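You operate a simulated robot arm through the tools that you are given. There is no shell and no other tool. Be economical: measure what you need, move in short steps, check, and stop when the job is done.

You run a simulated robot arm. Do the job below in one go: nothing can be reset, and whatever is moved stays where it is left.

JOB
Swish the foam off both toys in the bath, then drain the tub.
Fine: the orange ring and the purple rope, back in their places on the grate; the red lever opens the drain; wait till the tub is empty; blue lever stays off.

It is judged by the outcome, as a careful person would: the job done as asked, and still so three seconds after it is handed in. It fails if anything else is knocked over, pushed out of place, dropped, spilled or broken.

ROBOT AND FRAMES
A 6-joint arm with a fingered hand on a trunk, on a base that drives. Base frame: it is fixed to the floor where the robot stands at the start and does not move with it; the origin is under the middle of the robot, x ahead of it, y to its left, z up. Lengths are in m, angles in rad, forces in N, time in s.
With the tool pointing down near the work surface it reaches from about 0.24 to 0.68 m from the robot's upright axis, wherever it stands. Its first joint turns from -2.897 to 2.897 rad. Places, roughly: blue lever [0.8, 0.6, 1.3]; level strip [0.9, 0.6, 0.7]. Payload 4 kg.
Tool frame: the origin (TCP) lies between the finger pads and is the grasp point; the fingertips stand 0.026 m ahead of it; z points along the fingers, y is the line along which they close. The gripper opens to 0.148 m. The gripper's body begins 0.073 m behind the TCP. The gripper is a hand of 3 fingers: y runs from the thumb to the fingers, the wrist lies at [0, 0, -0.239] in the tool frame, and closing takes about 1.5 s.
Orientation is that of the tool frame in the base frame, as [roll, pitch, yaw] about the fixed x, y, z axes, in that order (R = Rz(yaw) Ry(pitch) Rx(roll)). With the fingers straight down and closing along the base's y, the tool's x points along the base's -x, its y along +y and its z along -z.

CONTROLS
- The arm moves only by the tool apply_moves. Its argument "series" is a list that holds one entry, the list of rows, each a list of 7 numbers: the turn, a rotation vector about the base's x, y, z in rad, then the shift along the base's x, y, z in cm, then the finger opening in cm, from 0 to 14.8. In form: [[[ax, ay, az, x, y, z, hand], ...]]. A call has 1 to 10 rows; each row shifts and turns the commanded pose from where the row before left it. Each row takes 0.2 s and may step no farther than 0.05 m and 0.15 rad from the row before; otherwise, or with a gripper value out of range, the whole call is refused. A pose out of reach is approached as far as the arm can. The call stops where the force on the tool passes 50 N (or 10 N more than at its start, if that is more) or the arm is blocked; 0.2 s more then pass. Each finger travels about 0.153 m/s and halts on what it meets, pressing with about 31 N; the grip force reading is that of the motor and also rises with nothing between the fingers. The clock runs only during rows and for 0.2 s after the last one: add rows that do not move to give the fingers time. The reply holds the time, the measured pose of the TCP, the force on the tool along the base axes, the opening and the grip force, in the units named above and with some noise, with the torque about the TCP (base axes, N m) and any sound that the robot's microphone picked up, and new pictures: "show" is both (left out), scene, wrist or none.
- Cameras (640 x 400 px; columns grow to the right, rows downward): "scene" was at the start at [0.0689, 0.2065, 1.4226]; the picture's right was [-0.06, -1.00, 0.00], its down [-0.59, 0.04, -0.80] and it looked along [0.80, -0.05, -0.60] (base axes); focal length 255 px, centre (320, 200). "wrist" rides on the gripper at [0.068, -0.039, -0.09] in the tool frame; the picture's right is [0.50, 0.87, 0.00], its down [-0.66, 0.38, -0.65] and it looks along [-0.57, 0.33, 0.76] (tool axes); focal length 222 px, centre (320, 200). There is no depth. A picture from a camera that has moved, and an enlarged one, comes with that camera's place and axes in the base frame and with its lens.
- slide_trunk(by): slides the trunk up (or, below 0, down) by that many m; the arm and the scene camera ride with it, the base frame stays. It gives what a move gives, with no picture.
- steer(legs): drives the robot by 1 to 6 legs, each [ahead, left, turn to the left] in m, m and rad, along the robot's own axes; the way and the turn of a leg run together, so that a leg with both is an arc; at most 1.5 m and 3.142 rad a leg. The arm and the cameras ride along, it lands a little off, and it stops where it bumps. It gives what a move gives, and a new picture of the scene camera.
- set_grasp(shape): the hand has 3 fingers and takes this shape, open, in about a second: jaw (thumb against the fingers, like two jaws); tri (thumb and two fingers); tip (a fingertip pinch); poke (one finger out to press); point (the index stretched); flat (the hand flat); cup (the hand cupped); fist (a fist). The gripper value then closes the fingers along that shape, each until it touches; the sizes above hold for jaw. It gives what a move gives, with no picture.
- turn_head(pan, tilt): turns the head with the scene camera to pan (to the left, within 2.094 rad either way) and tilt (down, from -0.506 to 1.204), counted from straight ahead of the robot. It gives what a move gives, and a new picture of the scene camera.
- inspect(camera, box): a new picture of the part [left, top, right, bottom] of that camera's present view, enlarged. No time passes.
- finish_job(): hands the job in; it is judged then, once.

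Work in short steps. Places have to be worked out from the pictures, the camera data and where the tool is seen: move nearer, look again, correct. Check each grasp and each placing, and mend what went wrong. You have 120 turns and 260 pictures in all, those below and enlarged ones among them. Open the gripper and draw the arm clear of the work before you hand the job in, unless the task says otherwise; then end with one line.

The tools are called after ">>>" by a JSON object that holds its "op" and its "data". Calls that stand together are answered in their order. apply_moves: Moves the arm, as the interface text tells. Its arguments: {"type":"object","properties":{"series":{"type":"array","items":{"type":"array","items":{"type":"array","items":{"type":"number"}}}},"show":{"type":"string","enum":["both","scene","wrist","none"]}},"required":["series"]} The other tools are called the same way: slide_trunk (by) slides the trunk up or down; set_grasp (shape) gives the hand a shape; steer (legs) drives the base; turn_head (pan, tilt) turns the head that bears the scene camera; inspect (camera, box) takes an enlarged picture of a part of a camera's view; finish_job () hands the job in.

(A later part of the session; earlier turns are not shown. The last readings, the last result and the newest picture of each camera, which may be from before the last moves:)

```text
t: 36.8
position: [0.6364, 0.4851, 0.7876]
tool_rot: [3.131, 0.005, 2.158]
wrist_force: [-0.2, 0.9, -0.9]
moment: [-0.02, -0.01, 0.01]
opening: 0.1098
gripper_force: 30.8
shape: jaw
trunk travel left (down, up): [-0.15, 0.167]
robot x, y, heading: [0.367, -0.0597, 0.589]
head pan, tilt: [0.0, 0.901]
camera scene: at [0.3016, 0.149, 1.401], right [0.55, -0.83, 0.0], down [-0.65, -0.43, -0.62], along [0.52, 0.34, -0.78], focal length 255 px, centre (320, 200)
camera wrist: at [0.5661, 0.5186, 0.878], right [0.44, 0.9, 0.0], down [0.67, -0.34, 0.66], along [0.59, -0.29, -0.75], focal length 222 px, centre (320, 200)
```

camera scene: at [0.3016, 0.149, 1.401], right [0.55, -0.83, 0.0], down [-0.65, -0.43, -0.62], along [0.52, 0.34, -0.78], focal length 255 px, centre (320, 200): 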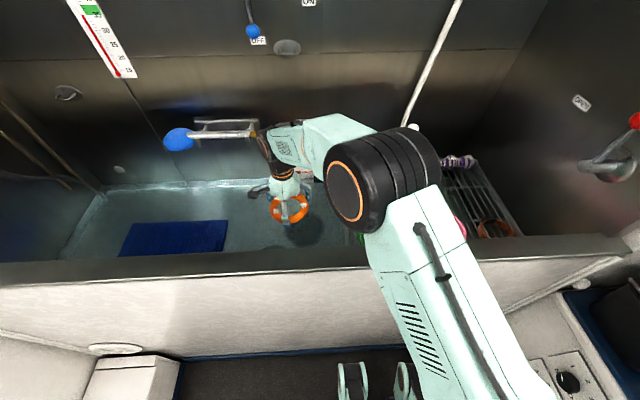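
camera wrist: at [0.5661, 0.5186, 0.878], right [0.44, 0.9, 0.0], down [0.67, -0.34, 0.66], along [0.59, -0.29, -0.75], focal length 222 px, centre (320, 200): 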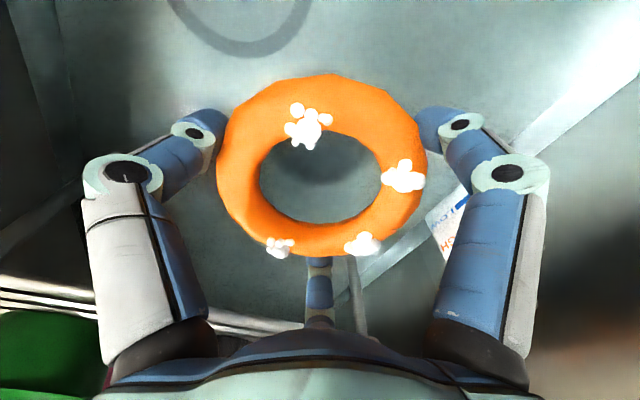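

The grate edge is fairly near on the right, so I'll shift 6 cm further left and then descend toward the water.

>>> {"op": "apply_moves", "data": {"series": [[[0, 0, 0, -1.7, 2.5, 0, 7], [0, 0, 0, -1.7, 2.5, 0, 7], [0, 0, 0, 0, 0, -3, 7], [0, 0, 0, 0, 0, -3, 7], [0, 0, 0, 0, 0, -3, 7]]]}}

```text
t: 38.0
position: [0.6039, 0.5337, 0.6977]
tool_rot: [3.133, 0.004, 2.157]
wrist_force: [-0.6, -0.3, -1.0]
moment: [0.02, 0.01, 0.0]
opening: 0.1096
gripper_force: 31.2
shape: jaw
trunk travel left (down, up): [-0.15, 0.167]
robot x, y, heading: [0.3727, -0.0588, 0.591]
head pan, tilt: [0.0, 0.901]
camera scene: at [0.3015, 0.1489, 1.401], right [0.55, -0.83, 0.0], down [-0.65, -0.43, -0.62], along [0.52, 0.34, -0.78], focal length 255 px, centre (320, 200)
camera wrist: at [0.5345, 0.5675, 0.7878], right [0.44, 0.9, 0.01], down [0.67, -0.34, 0.66], along [0.59, -0.29, -0.75], focal length 222 px, centre (320, 200)
```

scene: 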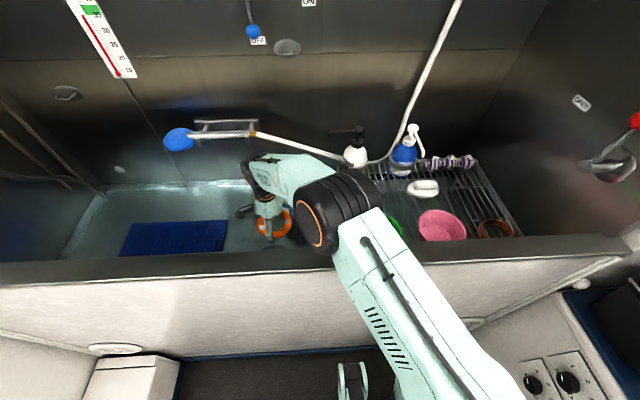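
wrist: 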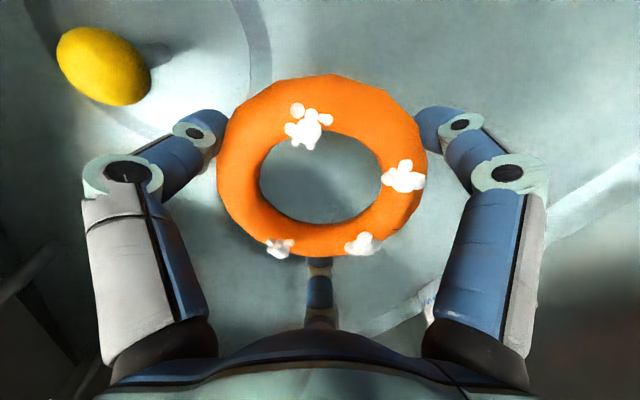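

A yellow object shows in the tub toward the front. I'll look at it closely before dipping.

>>> {"op": "inspect", "data": {"camera": "wrist", "box": [0, 0, 300, 200]}}

>>> {"op": "inspect", "data": {"camera": "scene", "box": [200, 130, 400, 270]}}

```text
2.00 times, centred on (150, 100) of wrist
camera zoom: at [0.5345, 0.5675, 0.7878], right [0.44, 0.9, 0.01], down [0.67, -0.34, 0.66], along [0.59, -0.29, -0.75], focal length 444 px, centre (660, 400)
```

zoom: 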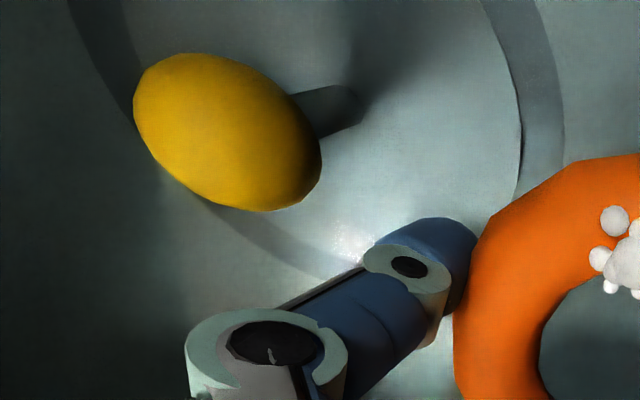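

```text
2.86 times, centred on (300, 200) of scene
camera zoom: at [0.3015, 0.1489, 1.401], right [0.55, -0.83, 0.0], down [-0.65, -0.43, -0.62], along [0.52, 0.34, -0.78], focal length 729 px, centre (377, 200)
```

zoom: 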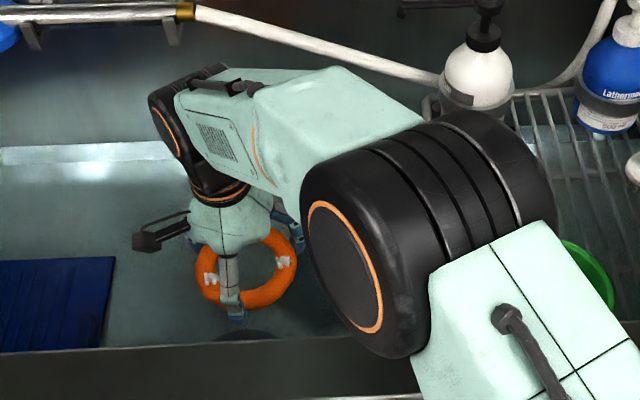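

The yellow oval lies near the front wall, about 0.15 m from the ring. To keep well away from it, I'll drive the robot 0.10 m left with the ring still above the water.

>>> {"op": "steer", "data": {"legs": [[0, 0.1, 0]]}}

>>> {"op": "apply_moves", "data": {"series": [[[0, 0, 0, 0, 0, -2, 7]]], "show": "wrist"}}

```text
t: 39.5
position: [0.5432, 0.6139, 0.6977]
tool_rot: [3.132, 0.006, 2.157]
wrist_force: [0.4, -0.3, -1.2]
moment: [0.02, 0.01, -0.01]
opening: 0.1096
gripper_force: 31.5
shape: jaw
trunk travel left (down, up): [-0.15, 0.167]
robot x, y, heading: [0.3119, 0.02, 0.584]
head pan, tilt: [0.0, 0.901]
camera scene: at [0.2409, 0.2297, 1.401], right [0.55, -0.83, 0.0], down [-0.65, -0.43, -0.62], along [0.52, 0.34, -0.78], focal length 255 px, centre (320, 200)
```

scene: 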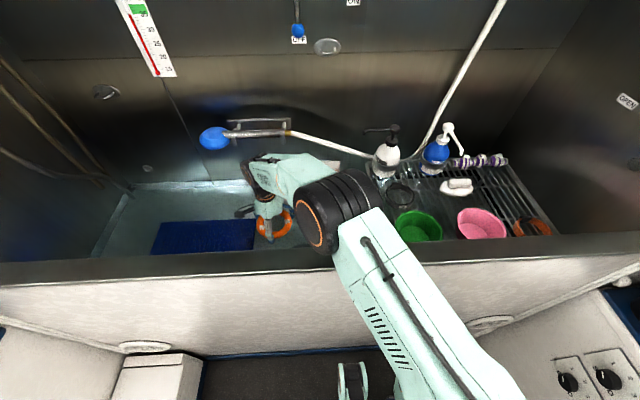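

```text
t: 40.0
position: [0.5447, 0.6149, 0.6793]
tool_rot: [3.133, 0.004, 2.16]
wrist_force: [1.6, -0.2, -1.3]
moment: [0.0, -0.03, -0.01]
opening: 0.1093
gripper_force: 31.0
shape: jaw
trunk travel left (down, up): [-0.15, 0.167]
robot x, y, heading: [0.3057, 0.0193, 0.584]
head pan, tilt: [0.0, 0.901]
camera wrist: at [0.4747, 0.6496, 0.7695], right [0.44, 0.9, 0.0], down [0.67, -0.34, 0.66], along [0.59, -0.29, -0.75], focal length 222 px, centre (320, 200)
```

wrist: 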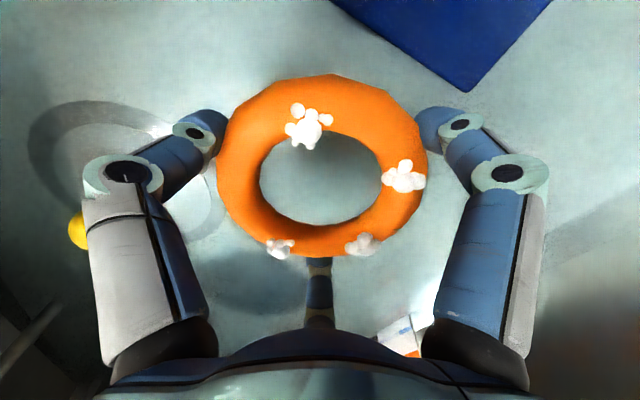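

The water surface seems just below the ring. I'll dip further and watch the force.

>>> {"op": "apply_moves", "data": {"series": [[[0, 0, 0, 0, 0, -2, 7], [0, 0, 0, 0, 0, -2, 7], [0, 0, 0, 0, 0, -1, 7]]]}}

>>> {"op": "inspect", "data": {"camera": "scene", "box": [200, 150, 360, 270]}}

```text
t: 40.8
position: [0.5451, 0.6147, 0.6291]
tool_rot: [3.133, 0.004, 2.157]
wrist_force: [0.6, -0.1, -1.5]
moment: [0.03, -0.01, 0.02]
opening: 0.1093
gripper_force: 31.0
shape: jaw
trunk travel left (down, up): [-0.15, 0.167]
robot x, y, heading: [0.3107, 0.0203, 0.586]
head pan, tilt: [0.0, 0.901]
camera scene: at [0.2411, 0.2293, 1.4011], right [0.55, -0.83, 0.0], down [-0.65, -0.43, -0.62], along [0.52, 0.34, -0.78], focal length 255 px, centre (320, 200)
camera wrist: at [0.475, 0.6491, 0.719], right [0.44, 0.9, 0.01], down [0.67, -0.34, 0.66], along [0.59, -0.29, -0.75], focal length 222 px, centre (320, 200)
```

scene: 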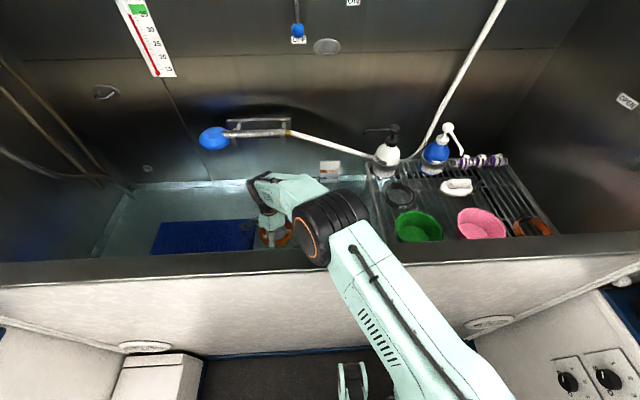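
wrist: 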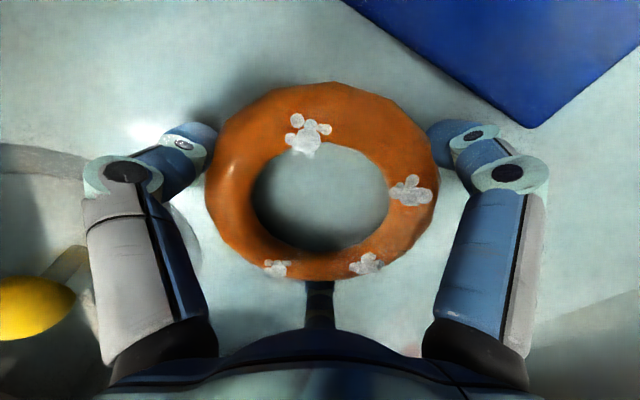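

```text
3.33 times, centred on (280, 210) of scene
camera zoom: at [0.2411, 0.2293, 1.4011], right [0.55, -0.83, 0.0], down [-0.65, -0.43, -0.62], along [0.52, 0.34, -0.78], focal length 851 px, centre (453, 167)
```

zoom: 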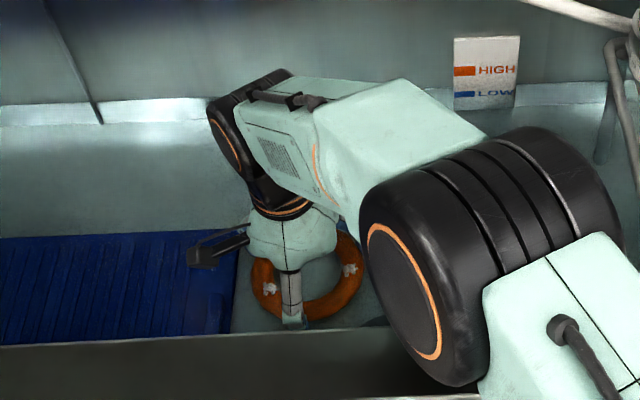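

The ring and foam look submerged. I'll go 1 cm deeper and swish along the tub, keeping to the left away from the yellow object.

>>> {"op": "apply_moves", "data": {"series": [[[0, 0, 0, 0, 0, -1, 7], [0, 0, 0, -2.5, 3.75, 0, 7], [0, 0, 0, 2.5, -3.75, 0, 7], [0, 0, 0, -2.5, 3.75, 0, 7], [0, 0, 0, 2.5, -3.75, 0, 7], [0, 0, 0, -2.5, 3.75, 0, 7], [0, 0, 0, 2.5, -3.75, 0, 7], [0, 0, 0, -2.5, 3.75, 0, 7], [0, 0, 0, 2.5, -3.75, 0, 7]]], "show": "wrist"}}

```text
t: 41.5
position: [0.536, 0.6386, 0.6281]
tool_rot: [3.115, -0.015, 2.155]
wrist_force: [1.6, 0.0, 13.3]
moment: [-0.54, 0.75, 0.03]
opening: 0.108
gripper_force: 30.5
shape: jaw
trunk travel left (down, up): [-0.15, 0.167]
robot x, y, heading: [0.3106, 0.0211, 0.586]
head pan, tilt: [0.0, 0.901]
stopped in row 3: the force on the tool passed its limit at 54 N (the readings are from after the stop); the commanded pose is now the measured one
camera wrist: at [0.4654, 0.671, 0.7179], right [0.45, 0.89, 0.03], down [0.67, -0.36, 0.65], along [0.6, -0.27, -0.76], focal length 222 px, centre (320, 200)
```

wrist: 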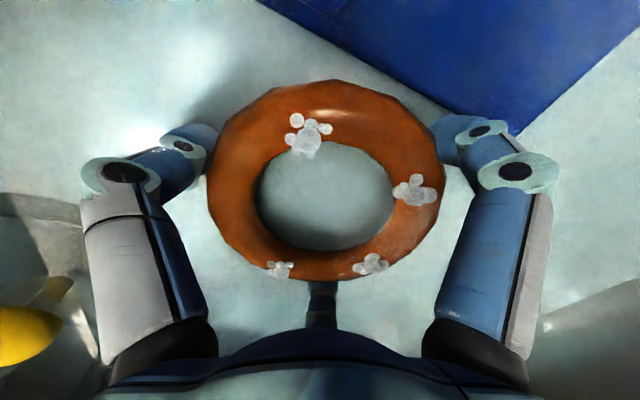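

A fingertip met the floor or mat, so the tub is shallow. I'll raise 1.7 cm, level the hand, move back to the right and check the mat.

>>> {"op": "apply_moves", "data": {"series": [[[-0.0268, 0.0134, 0, 0, 0, 1.7, 7], [0, 0, 0, 0.9, -2.4, 0, 7]]], "show": "both"}}

>>> {"op": "inspect", "data": {"camera": "scene", "box": [130, 150, 330, 270]}}

```text
t: 42.1
position: [0.5442, 0.6128, 0.6446]
tool_rot: [3.142, 0.001, 2.155]
wrist_force: [-0.3, 1.4, -0.9]
moment: [0.01, -0.03, 0.02]
opening: 0.1081
gripper_force: 31.2
shape: jaw
trunk travel left (down, up): [-0.15, 0.167]
robot x, y, heading: [0.3129, 0.0158, 0.587]
head pan, tilt: [0.0, 0.901]
camera scene: at [0.2415, 0.2287, 1.401], right [0.55, -0.83, 0.0], down [-0.65, -0.43, -0.62], along [0.52, 0.34, -0.78], focal length 255 px, centre (320, 200)
camera wrist: at [0.4741, 0.6474, 0.7353], right [0.45, 0.9, 0.0], down [0.68, -0.34, 0.66], along [0.59, -0.29, -0.76], focal length 222 px, centre (320, 200)
```

scene: 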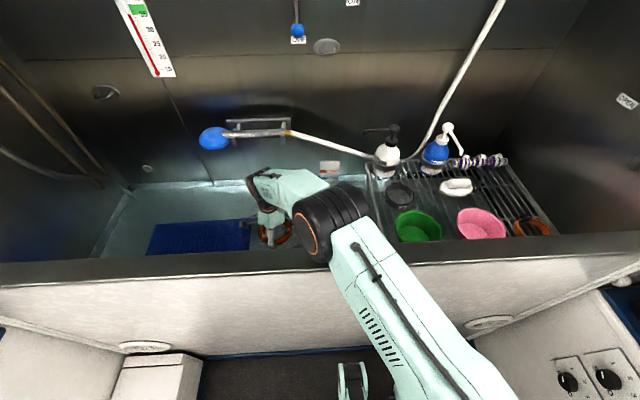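
wrist: 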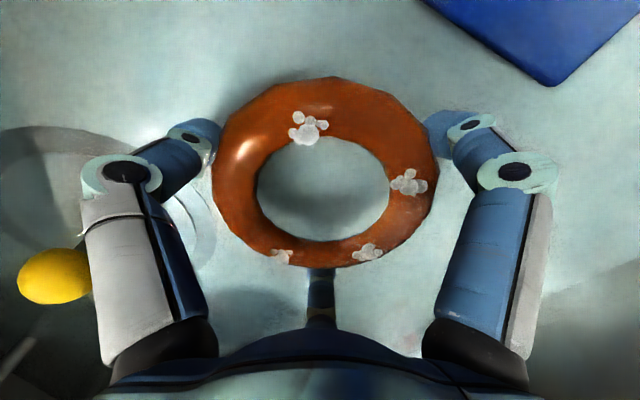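

```text
3.20 times, centred on (230, 210) of scene
camera zoom: at [0.2415, 0.2287, 1.401], right [0.55, -0.83, 0.0], down [-0.65, -0.43, -0.62], along [0.52, 0.34, -0.78], focal length 816 px, centre (608, 168)
```

zoom: 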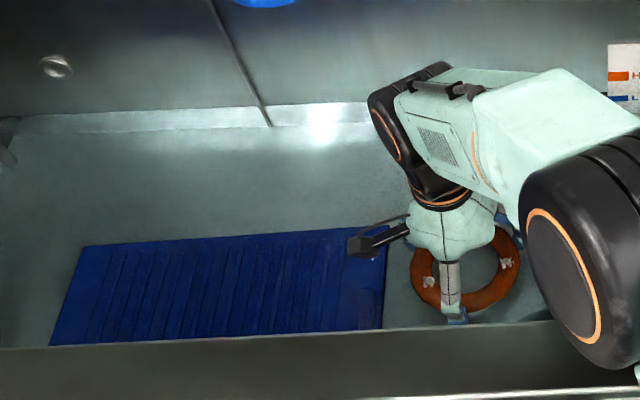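

Foam is still on and the ring is submerged; the mat shifted about a centimetre. Now I'll swish at this height, with the tips 2 cm clear of the floor.

>>> {"op": "apply_moves", "data": {"series": [[[0, 0, 0, -2.5, 3.75, 0, 7], [0, 0, 0, 2.5, -3.75, 0, 7], [0, 0, 0, -2.5, 3.75, 0, 7], [0, 0, 0, 2.5, -3.75, 0, 7], [0, 0, 0, -2.5, 3.75, 0, 7], [0, 0, 0, 2.5, -3.75, 0, 7], [0, 0, 0, -2.5, 3.75, 0, 7], [0, 0, 0, 2.5, -3.75, 0, 7]]], "show": "wrist"}}

```text
t: 43.9
position: [0.5438, 0.6141, 0.6432]
tool_rot: [3.141, 0.004, 2.155]
wrist_force: [0.6, 0.3, -0.1]
moment: [0.01, -0.03, -0.01]
opening: 0.1078
gripper_force: 30.8
shape: jaw
trunk travel left (down, up): [-0.15, 0.167]
robot x, y, heading: [0.3099, 0.0231, 0.589]
head pan, tilt: [0.0, 0.901]
camera wrist: at [0.4751, 0.6474, 0.7344], right [0.45, 0.9, 0.0], down [0.68, -0.34, 0.66], along [0.59, -0.29, -0.76], focal length 222 px, centre (320, 200)
```

wrist: 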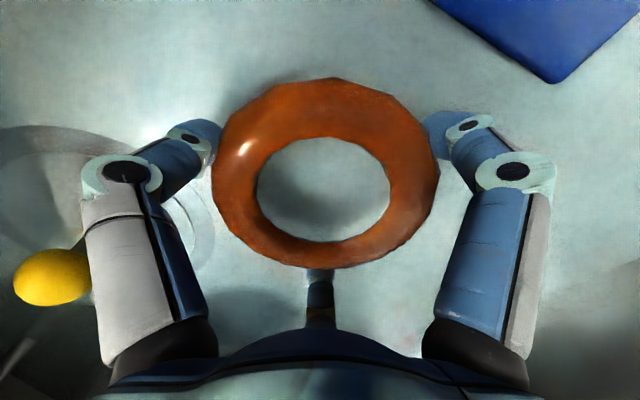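

All foam is off the ring. I'll lift it clear, hold a moment to drip, then drive back right 0.10 m.

>>> {"op": "apply_moves", "data": {"series": [[[0, 0, 0, 0, 0, 4.5, 7], [0, 0, 0, 0, 0, 4.5, 7], [0, 0, 0, 0, 0, 4.5, 7], [0, 0, 0, 0, 0, 4.5, 7], [0, 0, 0, 0, 0, 4.5, 7], [0, 0, 0, 0, 0, 4.5, 7], [0, 0, 0, 0, 0, 4.5, 7], [0, 0, 0, 0, 0, 4.5, 7], [0, 0, 0, 0, 0, 0, 7], [0, 0, 0, 0, 0, 0, 7]]], "show": "wrist"}}

>>> {"op": "steer", "data": {"legs": [[0, -0.1, 0]]}}

>>> {"op": "inspect", "data": {"camera": "scene", "box": [80, 180, 280, 270]}}

```text
t: 46.1
position: [0.5447, 0.616, 1.006]
tool_rot: [3.14, 0.001, 2.156]
wrist_force: [-0.6, 0.1, -1.3]
moment: [0.01, 0.03, 0.0]
opening: 0.1076
gripper_force: 31.3
shape: jaw
trunk travel left (down, up): [-0.15, 0.167]
robot x, y, heading: [0.3083, 0.0212, 0.58]
head pan, tilt: [0.0, 0.901]
camera wrist: at [0.475, 0.6498, 1.0961], right [0.45, 0.9, 0.0], down [0.68, -0.34, 0.66], along [0.59, -0.29, -0.76], focal length 222 px, centre (320, 200)
```

wrist: 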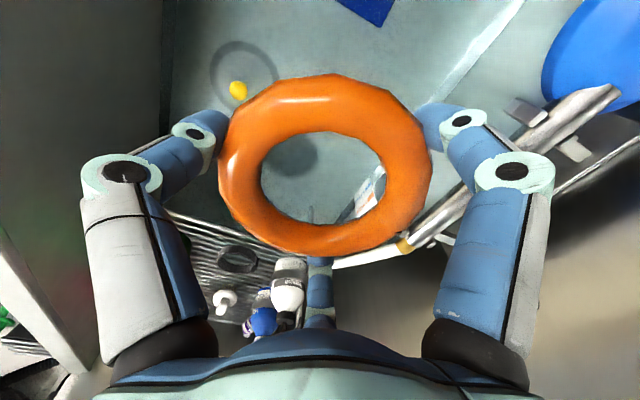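

```text
t: 47.6
position: [0.5968, 0.5352, 1.0056]
tool_rot: [3.141, 0.001, 2.158]
wrist_force: [-0.4, 0.7, -1.0]
moment: [-0.01, 0.03, 0.03]
opening: 0.1075
gripper_force: 31.0
shape: jaw
trunk travel left (down, up): [-0.15, 0.167]
robot x, y, heading: [0.3607, -0.0593, 0.585]
head pan, tilt: [0.0, 0.901]
camera scene: at [0.2946, 0.148, 1.4011], right [0.55, -0.83, 0.0], down [-0.65, -0.43, -0.62], along [0.52, 0.34, -0.78], focal length 255 px, centre (320, 200)
```

scene: 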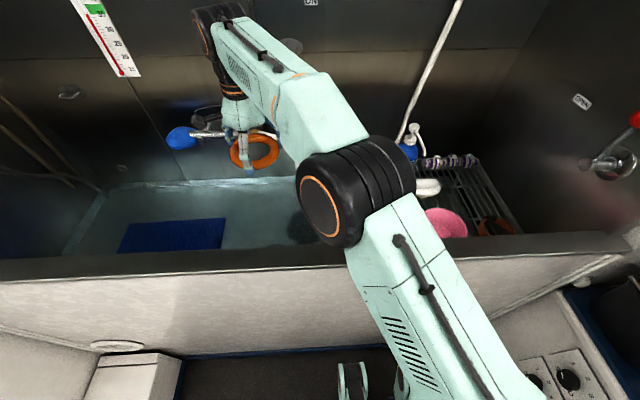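

```text
3.20 times, centred on (180, 225) of scene
camera zoom: at [0.2946, 0.148, 1.4011], right [0.55, -0.83, 0.0], down [-0.65, -0.43, -0.62], along [0.52, 0.34, -0.78], focal length 816 px, centre (768, 120)
```

zoom: 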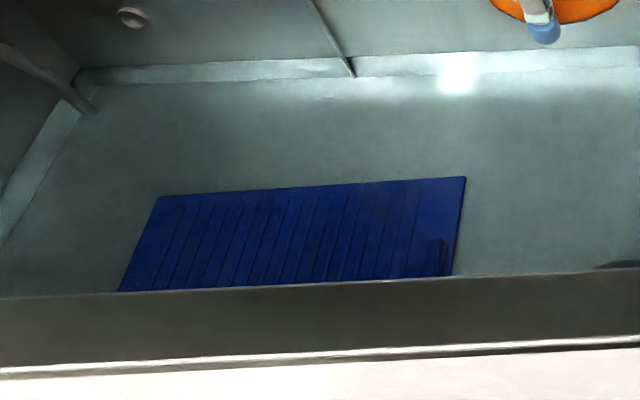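

The ring is clean. I'll carry it back above its place on the grate.

>>> {"op": "apply_moves", "data": {"series": [[[0, 0, 0, 2.82, -3.82, 0, 7], [0, 0, 0, 2.82, -3.82, 0, 7], [0, 0, 0, 2.82, -3.82, 0, 7], [0, 0, 0, 2.82, -3.82, 0, 7], [0, 0, 0, 2.82, -3.82, 0, 7], [0, 0, 0, 2.82, -3.82, 0, 7], [0, 0, 0, 2.82, -3.82, 0, 7], [0, 0, 0, 2.82, -3.82, 0, 7], [0, 0, 0, 2.82, -3.82, 0, 7], [0, 0, 0, 2.82, -3.82, 0, 7]]], "show": "none"}}

>>> {"op": "apply_moves", "data": {"series": [[[0, 0, 0, 2.82, -3.82, 0, 7], [0, 0, 0, 2.82, -3.82, 0, 7], [0, 0, 0, 2.82, -3.82, 0, 7], [0, 0, 0, 0, 0, -4.5, 7], [0, 0, 0, 0, 0, -4.5, 7]]]}}

```text
t: 49.8
position: [0.8803, 0.1536, 1.0053]
tool_rot: [-3.14, 0.002, 2.157]
wrist_force: [1.1, -0.8, -1.4]
moment: [-0.04, 0.01, 0.0]
opening: 0.1075
gripper_force: 31.5
shape: jaw
trunk travel left (down, up): [-0.15, 0.167]
robot x, y, heading: [0.3632, -0.056, 0.584]
head pan, tilt: [0.0, 0.901]
```

```text
t: 51.0
position: [0.9643, 0.0406, 0.9157]
tool_rot: [3.14, 0.003, 2.158]
wrist_force: [0.5, -0.2, -0.5]
moment: [0.0, -0.03, -0.01]
opening: 0.1075
gripper_force: 31.1
shape: jaw
trunk travel left (down, up): [-0.15, 0.167]
robot x, y, heading: [0.363, -0.0607, 0.586]
head pan, tilt: [0.0, 0.901]
camera scene: at [0.2949, 0.1482, 1.4011], right [0.55, -0.83, 0.0], down [-0.65, -0.43, -0.62], along [0.52, 0.34, -0.78], focal length 255 px, centre (320, 200)
camera wrist: at [0.895, 0.0747, 1.0065], right [0.44, 0.9, 0.0], down [0.68, -0.33, 0.66], along [0.59, -0.29, -0.76], focal length 222 px, centre (320, 200)
```

scene: 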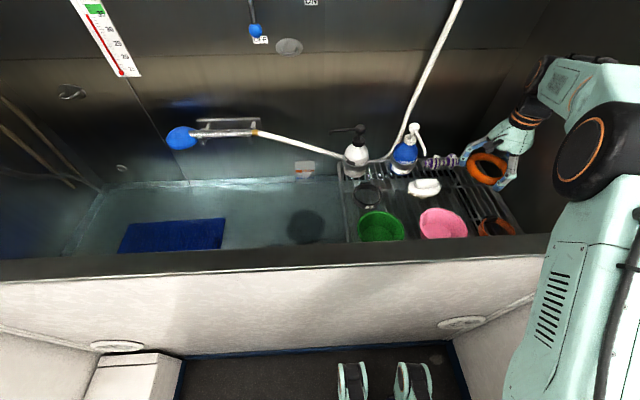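
wrist: 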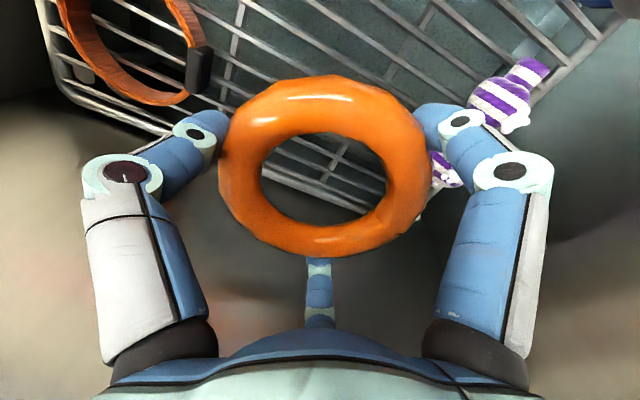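

I'll lower it to just above the original height and feel for contact.

>>> {"op": "apply_moves", "data": {"series": [[[0, 0, 0, 0, -0.1, -4.0, 7], [0, 0, 0, 0, -0.1, -3.0, 7], [0, 0, 0, 0, 0, -1.0, 7], [0, 0, 0, 0, 0, -0.5, 7]]]}}

>>> {"op": "inspect", "data": {"camera": "scene", "box": [400, 100, 560, 260]}}

```text
t: 52.0
position: [0.9636, 0.0367, 0.8302]
tool_rot: [-3.141, 0.0, 2.158]
wrist_force: [-0.4, 0.1, -0.6]
moment: [0.03, 0.0, -0.01]
opening: 0.1075
gripper_force: 30.5
shape: jaw
trunk travel left (down, up): [-0.15, 0.167]
robot x, y, heading: [0.3624, -0.0557, 0.59]
head pan, tilt: [0.0, 0.901]
camera scene: at [0.2944, 0.1483, 1.4011], right [0.55, -0.83, 0.0], down [-0.65, -0.43, -0.62], along [0.52, 0.34, -0.78], focal length 255 px, centre (320, 200)
camera wrist: at [0.8944, 0.0708, 0.9211], right [0.44, 0.9, 0.0], down [0.68, -0.33, 0.66], along [0.59, -0.29, -0.76], focal length 222 px, centre (320, 200)
```

scene: 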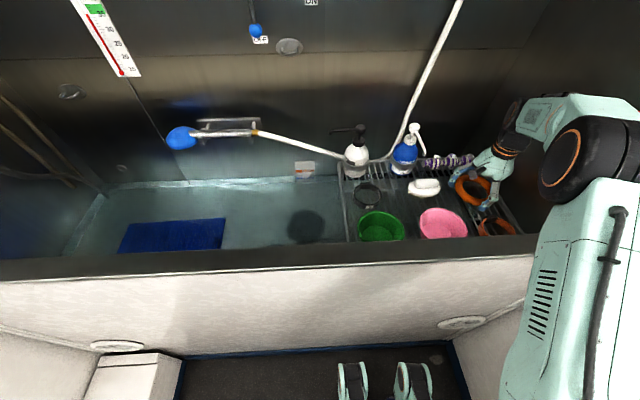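
wrist: 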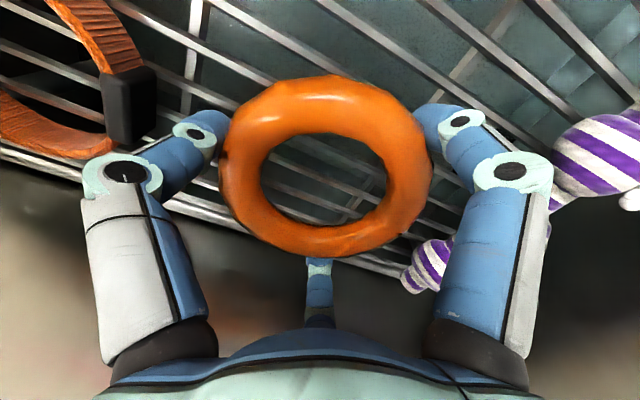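

```text
2.50 times, centred on (480, 180) of scene
camera zoom: at [0.2944, 0.1483, 1.4011], right [0.55, -0.83, 0.0], down [-0.65, -0.43, -0.62], along [0.52, 0.34, -0.78], focal length 638 px, centre (-80, 250)
```

zoom: 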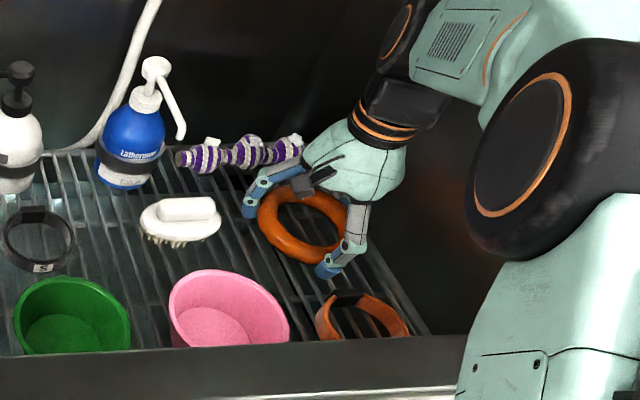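

No contact yet. I'll lower in 2–3 mm steps.

>>> {"op": "apply_moves", "data": {"series": [[[0, 0, 0, 0, 0.1, -0.3, 7], [0, 0, 0, 0, 0, -0.2, 7]]], "show": "none"}}

```text
t: 52.6
position: [0.9622, 0.038, 0.8264]
tool_rot: [3.14, 0.001, 2.16]
wrist_force: [-0.2, 0.3, 1.9]
moment: [-0.12, -0.19, 0.0]
opening: 0.1076
gripper_force: 31.0
shape: jaw
trunk travel left (down, up): [-0.15, 0.167]
robot x, y, heading: [0.3626, -0.061, 0.587]
head pan, tilt: [0.0, 0.901]
```

Light contact now. I'll open gradually and then rise.

>>> {"op": "apply_moves", "data": {"series": [[[0, 0, 0, 0, 0, 0, 11.5], [0, 0, 0, 0, 0, 0, 13.0], [0, 0, 0, 0, 0, 0.3, 13.5], [0, 0, 0, 0, 0, 2, 14.0], [0, 0, 0, 0, 0, 3, 14.0], [0, 0, 0, 0, 0, 4, 14.0]]]}}

>>> {"op": "inspect", "data": {"camera": "scene", "box": [400, 100, 560, 260]}}

```text
t: 54.0
position: [0.96, 0.0356, 0.9187]
tool_rot: [3.142, 0.003, 2.158]
wrist_force: [0.0, 0.2, -0.2]
moment: [0.0, -0.02, 0.0]
opening: 0.1399
gripper_force: 0.1
shape: jaw
trunk travel left (down, up): [-0.15, 0.167]
robot x, y, heading: [0.3632, -0.0593, 0.59]
head pan, tilt: [0.0, 0.901]
camera scene: at [0.2939, 0.1482, 1.4011], right [0.55, -0.83, 0.0], down [-0.65, -0.43, -0.62], along [0.52, 0.34, -0.78], focal length 255 px, centre (320, 200)
camera wrist: at [0.8913, 0.0701, 1.0099], right [0.44, 0.9, 0.0], down [0.68, -0.33, 0.66], along [0.59, -0.29, -0.76], focal length 222 px, centre (320, 200)
```

scene: 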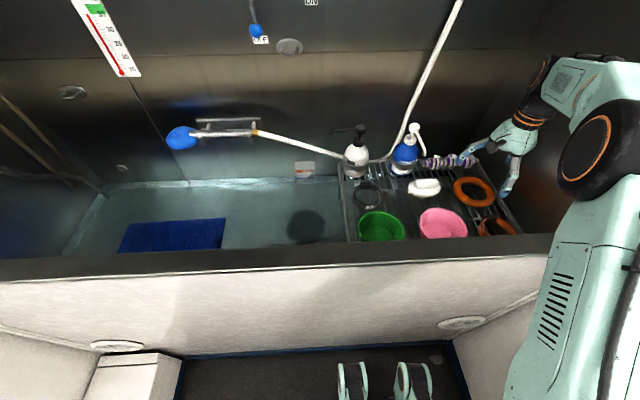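
wrist: 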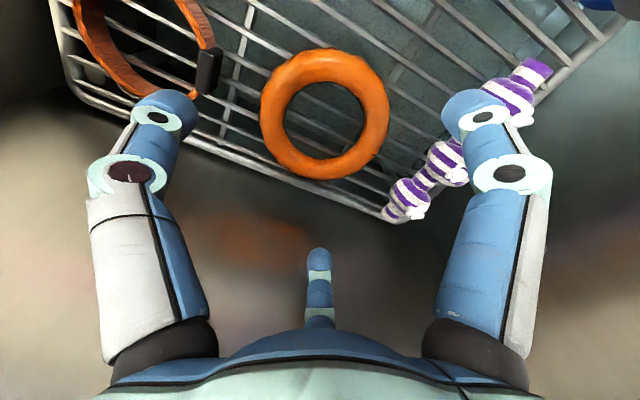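

```text
2.50 times, centred on (480, 180) of scene
camera zoom: at [0.2939, 0.1482, 1.4011], right [0.55, -0.83, 0.0], down [-0.65, -0.43, -0.62], along [0.52, 0.34, -0.78], focal length 638 px, centre (-80, 250)
```

zoom: 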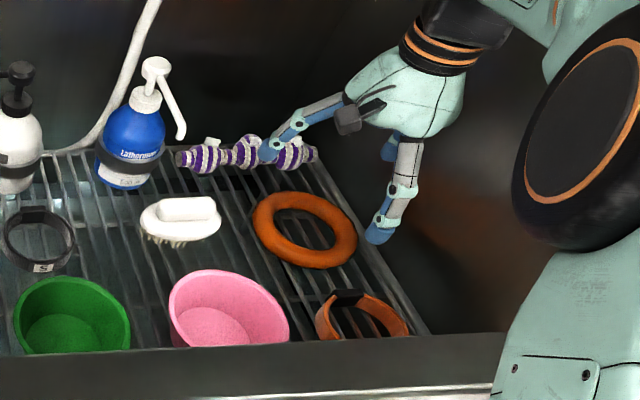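

The ring is clean and back in its exact spot. Next is the rope: knob at about (1.05,0.131), n≈0.947. I'll raise the hand, move it left and drive the base right 8 cm for better reach.

>>> {"op": "apply_moves", "data": {"series": [[[0, 0, 0, 0, 0, 4, 14], [0, 0, 0, 0, 0, 4, 14], [0, 0, 0, -2.2, 3.3, 2, 13], [0, 0, 0, -2.2, 3.3, 0, 12], [0, 0, 0, -2.2, 3.3, 0, 11]]], "show": "none"}}

>>> {"op": "steer", "data": {"legs": [[0, -0.08, 0]]}}

```text
t: 55.2
position: [0.8991, 0.1396, 1.0167]
tool_rot: [-3.141, 0.002, 2.158]
wrist_force: [-0.2, -0.2, 0.2]
moment: [0.0, 0.0, 0.02]
opening: 0.1104
gripper_force: 0.1
shape: jaw
trunk travel left (down, up): [-0.15, 0.167]
robot x, y, heading: [0.3604, -0.0591, 0.589]
head pan, tilt: [0.0, 0.901]
```

```text
t: 56.6
position: [0.9444, 0.0729, 1.0163]
tool_rot: [-3.141, 0.003, 2.157]
wrist_force: [0.4, -0.5, -0.6]
moment: [0.0, 0.03, 0.01]
opening: 0.1102
gripper_force: 0.2
shape: jaw
trunk travel left (down, up): [-0.15, 0.167]
robot x, y, heading: [0.4089, -0.1284, 0.587]
head pan, tilt: [0.0, 0.901]
camera scene: at [0.3395, 0.081, 1.4011], right [0.55, -0.83, 0.0], down [-0.65, -0.43, -0.62], along [0.52, 0.34, -0.78], focal length 255 px, centre (320, 200)
```

scene: 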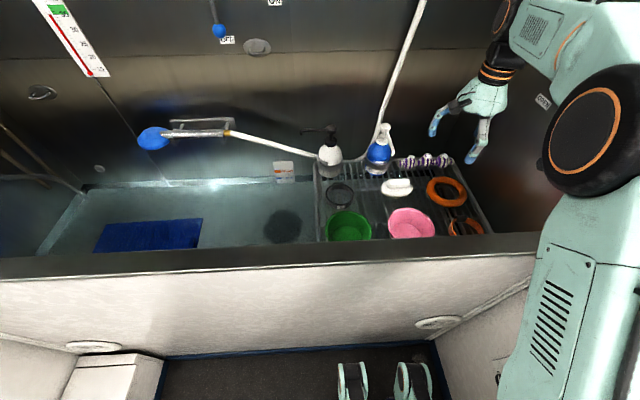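

I'll move over the rope with a 10° forward tilt, then come down to z≈0.93 for a look.

>>> {"op": "apply_moves", "data": {"series": [[[0.047, -0.071, 0, 3.7, 2.0, 0, 11], [0.047, -0.071, 0, 3.7, 2.0, 0, 11], [0, 0, 0, 3.6, 2.1, 0, 11], [0, 0, 0, 0, 0, -4, 11], [0, 0, 0, 0, 0, -4, 11]]]}}

>>> {"op": "inspect", "data": {"camera": "scene", "box": [340, 60, 540, 240]}}

```text
t: 57.8
position: [1.0401, 0.1255, 0.9293]
tool_rot: [2.971, 0.003, 2.158]
wrist_force: [-0.1, 0.0, 0.9]
moment: [-0.01, 0.04, -0.03]
opening: 0.1102
gripper_force: 0.1
shape: jaw
out of reach, approached as far as the arm can: row 3
trunk travel left (down, up): [-0.15, 0.167]
robot x, y, heading: [0.4059, -0.1248, 0.582]
head pan, tilt: [0.0, 0.901]
camera scene: at [0.3397, 0.0816, 1.401], right [0.55, -0.83, 0.0], down [-0.65, -0.43, -0.62], along [0.52, 0.34, -0.78], focal length 255 px, centre (320, 200)
camera wrist: at [0.959, 0.1528, 1.0108], right [0.43, 0.89, 0.15], down [0.58, -0.4, 0.71], along [0.69, -0.22, -0.69], focal length 222 px, centre (320, 200)
```

scene: 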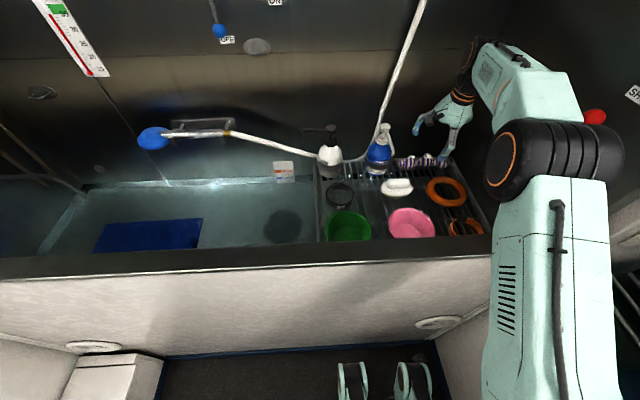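
wrist: 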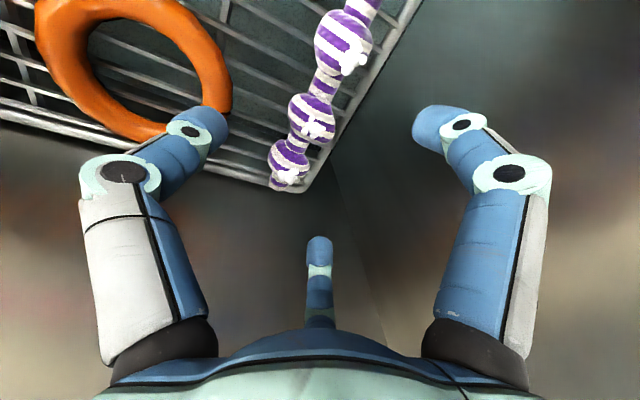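

```text
2.22 times, centred on (440, 150) of scene
camera zoom: at [0.3397, 0.0816, 1.401], right [0.55, -0.83, 0.0], down [-0.65, -0.43, -0.62], along [0.52, 0.34, -0.78], focal length 567 px, centre (53, 311)
```

zoom: 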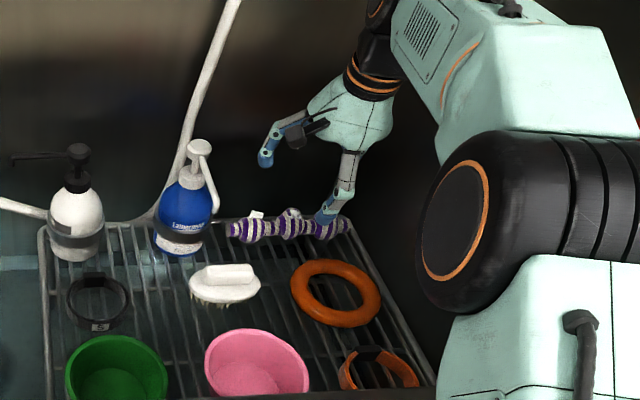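

The knob re-measures at (1.051,0.132). I'll descend to z≈0.87 with a small forward correction and check the fingers straddle the rope.

>>> {"op": "apply_moves", "data": {"series": [[[0, 0, 0, 0.7, 0.4, -2.5, 11], [0, 0, 0, 0.6, 0.5, -2.0, 11], [0, 0, 0, 0, 0, -1.5, 11]]]}}

>>> {"op": "inspect", "data": {"camera": "wrist", "box": [160, 40, 480, 270]}}

>>> {"op": "inspect", "data": {"camera": "scene", "box": [350, 90, 510, 220]}}

```text
t: 58.6
position: [1.0527, 0.1376, 0.8692]
tool_rot: [2.969, 0.002, 2.158]
wrist_force: [1.1, 0.6, -0.5]
moment: [-0.03, -0.01, 0.02]
opening: 0.1102
gripper_force: 0.1
shape: jaw
trunk travel left (down, up): [-0.15, 0.167]
robot x, y, heading: [0.4085, -0.1281, 0.586]
head pan, tilt: [0.0, 0.901]
camera scene: at [0.3393, 0.0814, 1.4011], right [0.55, -0.83, 0.0], down [-0.65, -0.43, -0.62], along [0.52, 0.34, -0.78], focal length 255 px, centre (320, 200)
camera wrist: at [0.9714, 0.1632, 0.9508], right [0.43, 0.89, 0.15], down [0.58, -0.4, 0.71], along [0.69, -0.22, -0.69], focal length 222 px, centre (320, 200)
```

scene: 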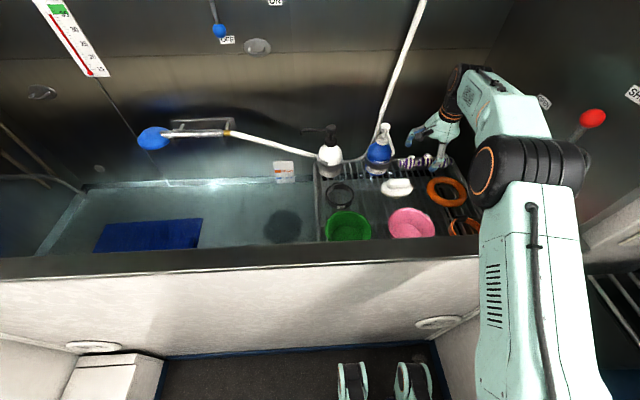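
wrist: 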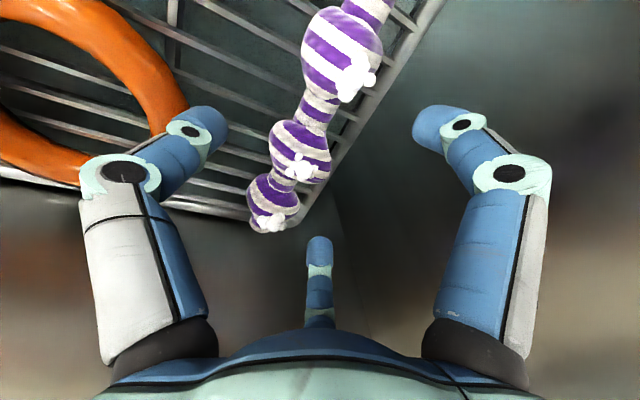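

```text
1.74 times, centred on (320, 155) of wrist
camera zoom: at [0.9714, 0.1632, 0.9508], right [0.43, 0.89, 0.15], down [0.58, -0.4, 0.71], along [0.69, -0.22, -0.69], focal length 386 px, centre (320, 278)
```

zoom: 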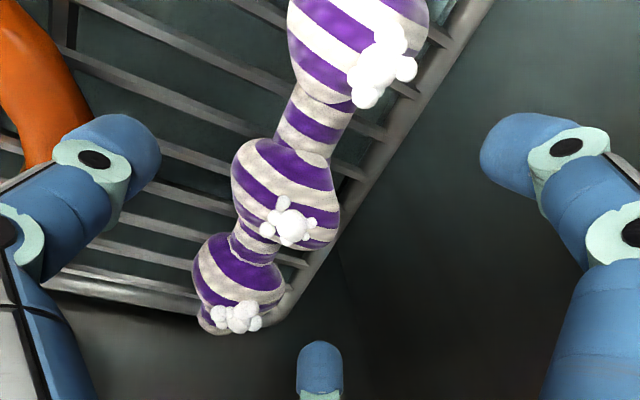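

```text
3.08 times, centred on (430, 155) of scene
camera zoom: at [0.3393, 0.0814, 1.4011], right [0.55, -0.83, 0.0], down [-0.65, -0.43, -0.62], along [0.52, 0.34, -0.78], focal length 785 px, centre (-18, 338)
```

zoom: 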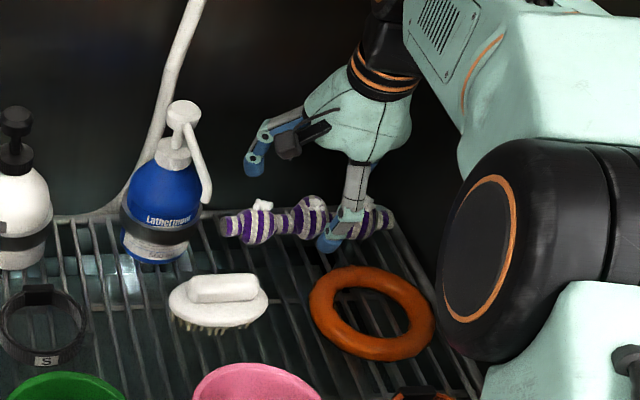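

The knob is well aligned, about 6 mm to the right of the TCP. I'll correct that and go down to z≈0.837.

>>> {"op": "apply_moves", "data": {"series": [[[0, 0, 0, 0.33, -0.5, -1.5, 11], [0, 0, 0, 0, 0, -1.2, 11], [0, 0, 0, 0, 0, -0.5, 11]]]}}

>>> {"op": "inspect", "data": {"camera": "scene", "box": [350, 90, 510, 220]}}

```text
t: 59.4
position: [1.0562, 0.1327, 0.8374]
tool_rot: [2.971, 0.001, 2.156]
wrist_force: [0.8, 0.2, 0.0]
moment: [0.01, 0.0, 0.03]
opening: 0.1101
gripper_force: 0.0
shape: jaw
trunk travel left (down, up): [-0.15, 0.167]
robot x, y, heading: [0.404, -0.1281, 0.585]
head pan, tilt: [0.0, 0.901]
camera scene: at [0.3393, 0.0814, 1.4011], right [0.55, -0.83, 0.0], down [-0.65, -0.43, -0.62], along [0.52, 0.34, -0.78], focal length 255 px, centre (320, 200)
camera wrist: at [0.9749, 0.1588, 0.9199], right [0.43, 0.89, 0.15], down [0.58, -0.4, 0.71], along [0.69, -0.22, -0.69], focal length 222 px, centre (320, 200)
```

scene: 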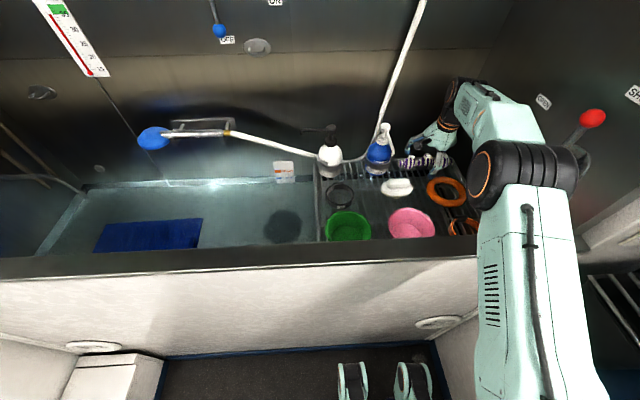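
wrist: 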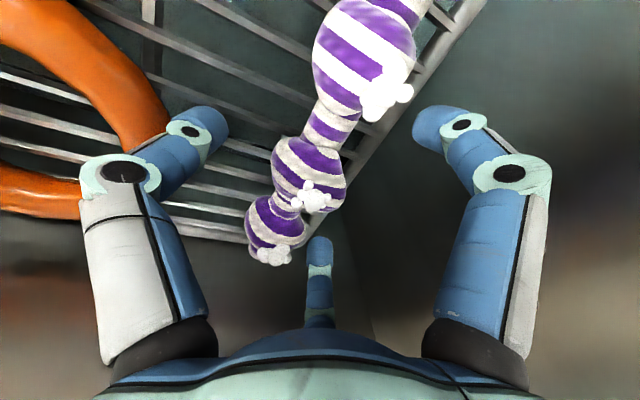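

```text
3.08 times, centred on (430, 155) of scene
camera zoom: at [0.3393, 0.0814, 1.4011], right [0.55, -0.83, 0.0], down [-0.65, -0.43, -0.62], along [0.52, 0.34, -0.78], focal length 785 px, centre (-18, 338)
```

zoom: 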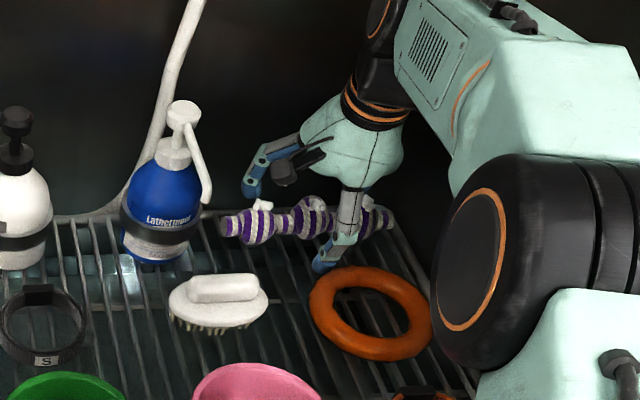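

The hand straddles the middle knob with no contact forces. I'll close the fingers gradually.

>>> {"op": "apply_moves", "data": {"series": [[[0, 0, 0, 0, 0, 0, 9], [0, 0, 0, 0, 0, 0, 7.5], [0, 0, 0, 0, 0, 0, 6], [0, 0, 0, 0, 0, 0, 4.5], [0, 0, 0, 0, 0, 0, 3], [0, 0, 0, 0, 0, 0, 2]]]}}

>>> {"op": "inspect", "data": {"camera": "scene", "box": [350, 90, 510, 220]}}

```text
t: 60.8
position: [1.0571, 0.1329, 0.8369]
tool_rot: [2.97, 0.002, 2.153]
wrist_force: [-0.4, 0.1, 0.0]
moment: [0.02, 0.02, -0.01]
opening: 0.0345
gripper_force: 30.8
shape: jaw
trunk travel left (down, up): [-0.15, 0.167]
robot x, y, heading: [0.411, -0.1259, 0.586]
head pan, tilt: [0.0, 0.901]
camera scene: at [0.3394, 0.0815, 1.4011], right [0.55, -0.83, 0.0], down [-0.65, -0.43, -0.62], along [0.52, 0.34, -0.78], focal length 255 px, centre (320, 200)
camera wrist: at [0.9749, 0.1588, 0.9198], right [0.43, 0.89, 0.15], down [0.58, -0.4, 0.71], along [0.69, -0.22, -0.69], focal length 222 px, centre (320, 200)
```

scene: 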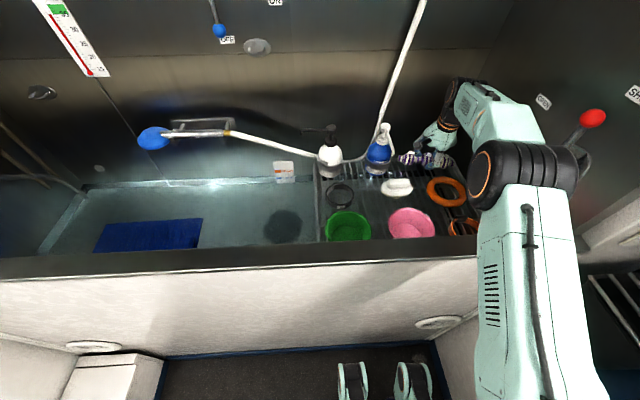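
wrist: 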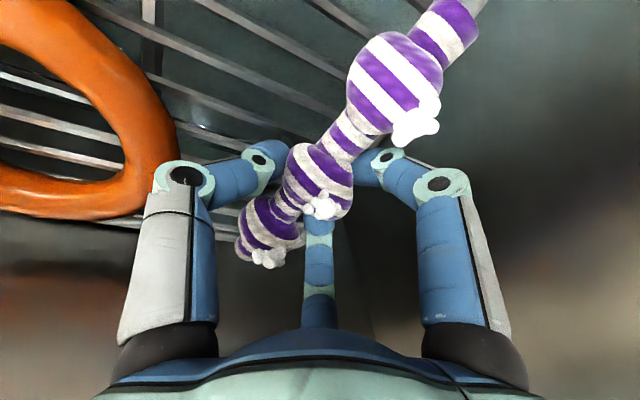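

```text
3.08 times, centred on (430, 155) of scene
camera zoom: at [0.3394, 0.0815, 1.4011], right [0.55, -0.83, 0.0], down [-0.65, -0.43, -0.62], along [0.52, 0.34, -0.78], focal length 785 px, centre (-18, 338)
```

zoom: 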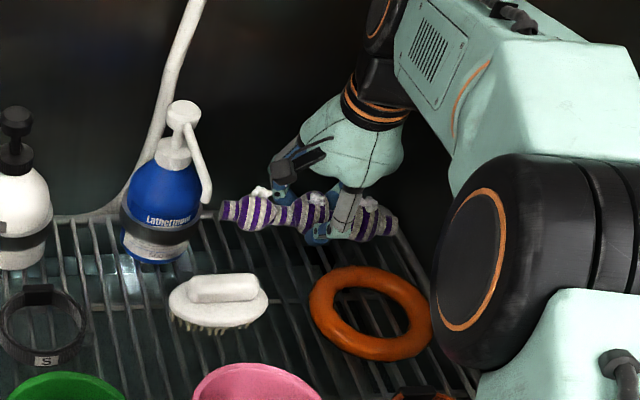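

The rope is gripped, though it turned slightly in the hand, which I'll undo at placing. I'll lift it.

>>> {"op": "apply_moves", "data": {"series": [[[0, 0, 0, 0, 0, 2, 1.5], [0, 0, 0, 0, 0, 3, 1.5]]]}}

>>> {"op": "inspect", "data": {"camera": "scene", "box": [350, 80, 510, 210]}}

```text
t: 61.4
position: [1.0571, 0.1308, 0.8861]
tool_rot: [2.971, 0.002, 2.156]
wrist_force: [0.2, 0.0, -0.9]
moment: [0.01, -0.02, -0.02]
opening: 0.0338
gripper_force: 30.9
shape: jaw
trunk travel left (down, up): [-0.15, 0.167]
robot x, y, heading: [0.4078, -0.129, 0.59]
head pan, tilt: [0.0, 0.901]
camera scene: at [0.3392, 0.0814, 1.4011], right [0.55, -0.83, 0.0], down [-0.65, -0.43, -0.62], along [0.52, 0.34, -0.78], focal length 255 px, centre (320, 200)
camera wrist: at [0.9758, 0.1579, 0.9693], right [0.43, 0.89, 0.15], down [0.58, -0.4, 0.71], along [0.69, -0.22, -0.69], focal length 222 px, centre (320, 200)
```

scene: 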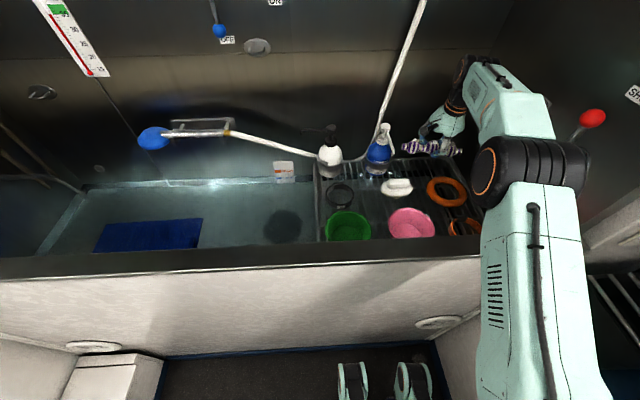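
wrist: 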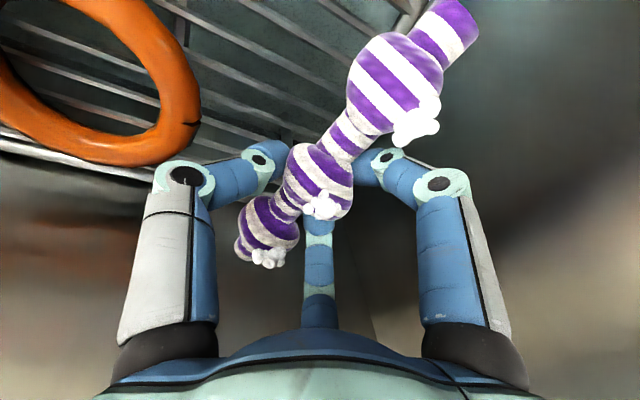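

```text
3.08 times, centred on (430, 145) of scene
camera zoom: at [0.3392, 0.0814, 1.4011], right [0.55, -0.83, 0.0], down [-0.65, -0.43, -0.62], along [0.52, 0.34, -0.78], focal length 785 px, centre (-18, 369)
```

zoom: 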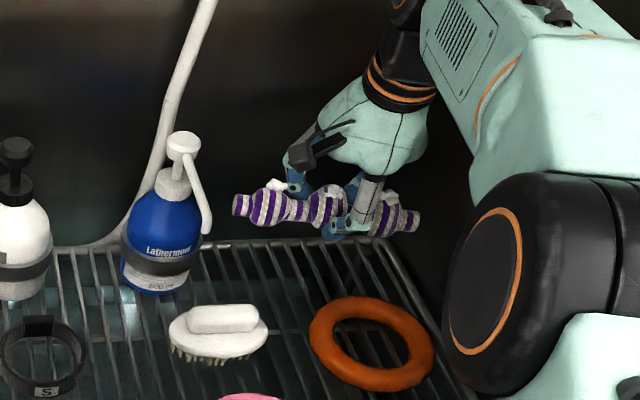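

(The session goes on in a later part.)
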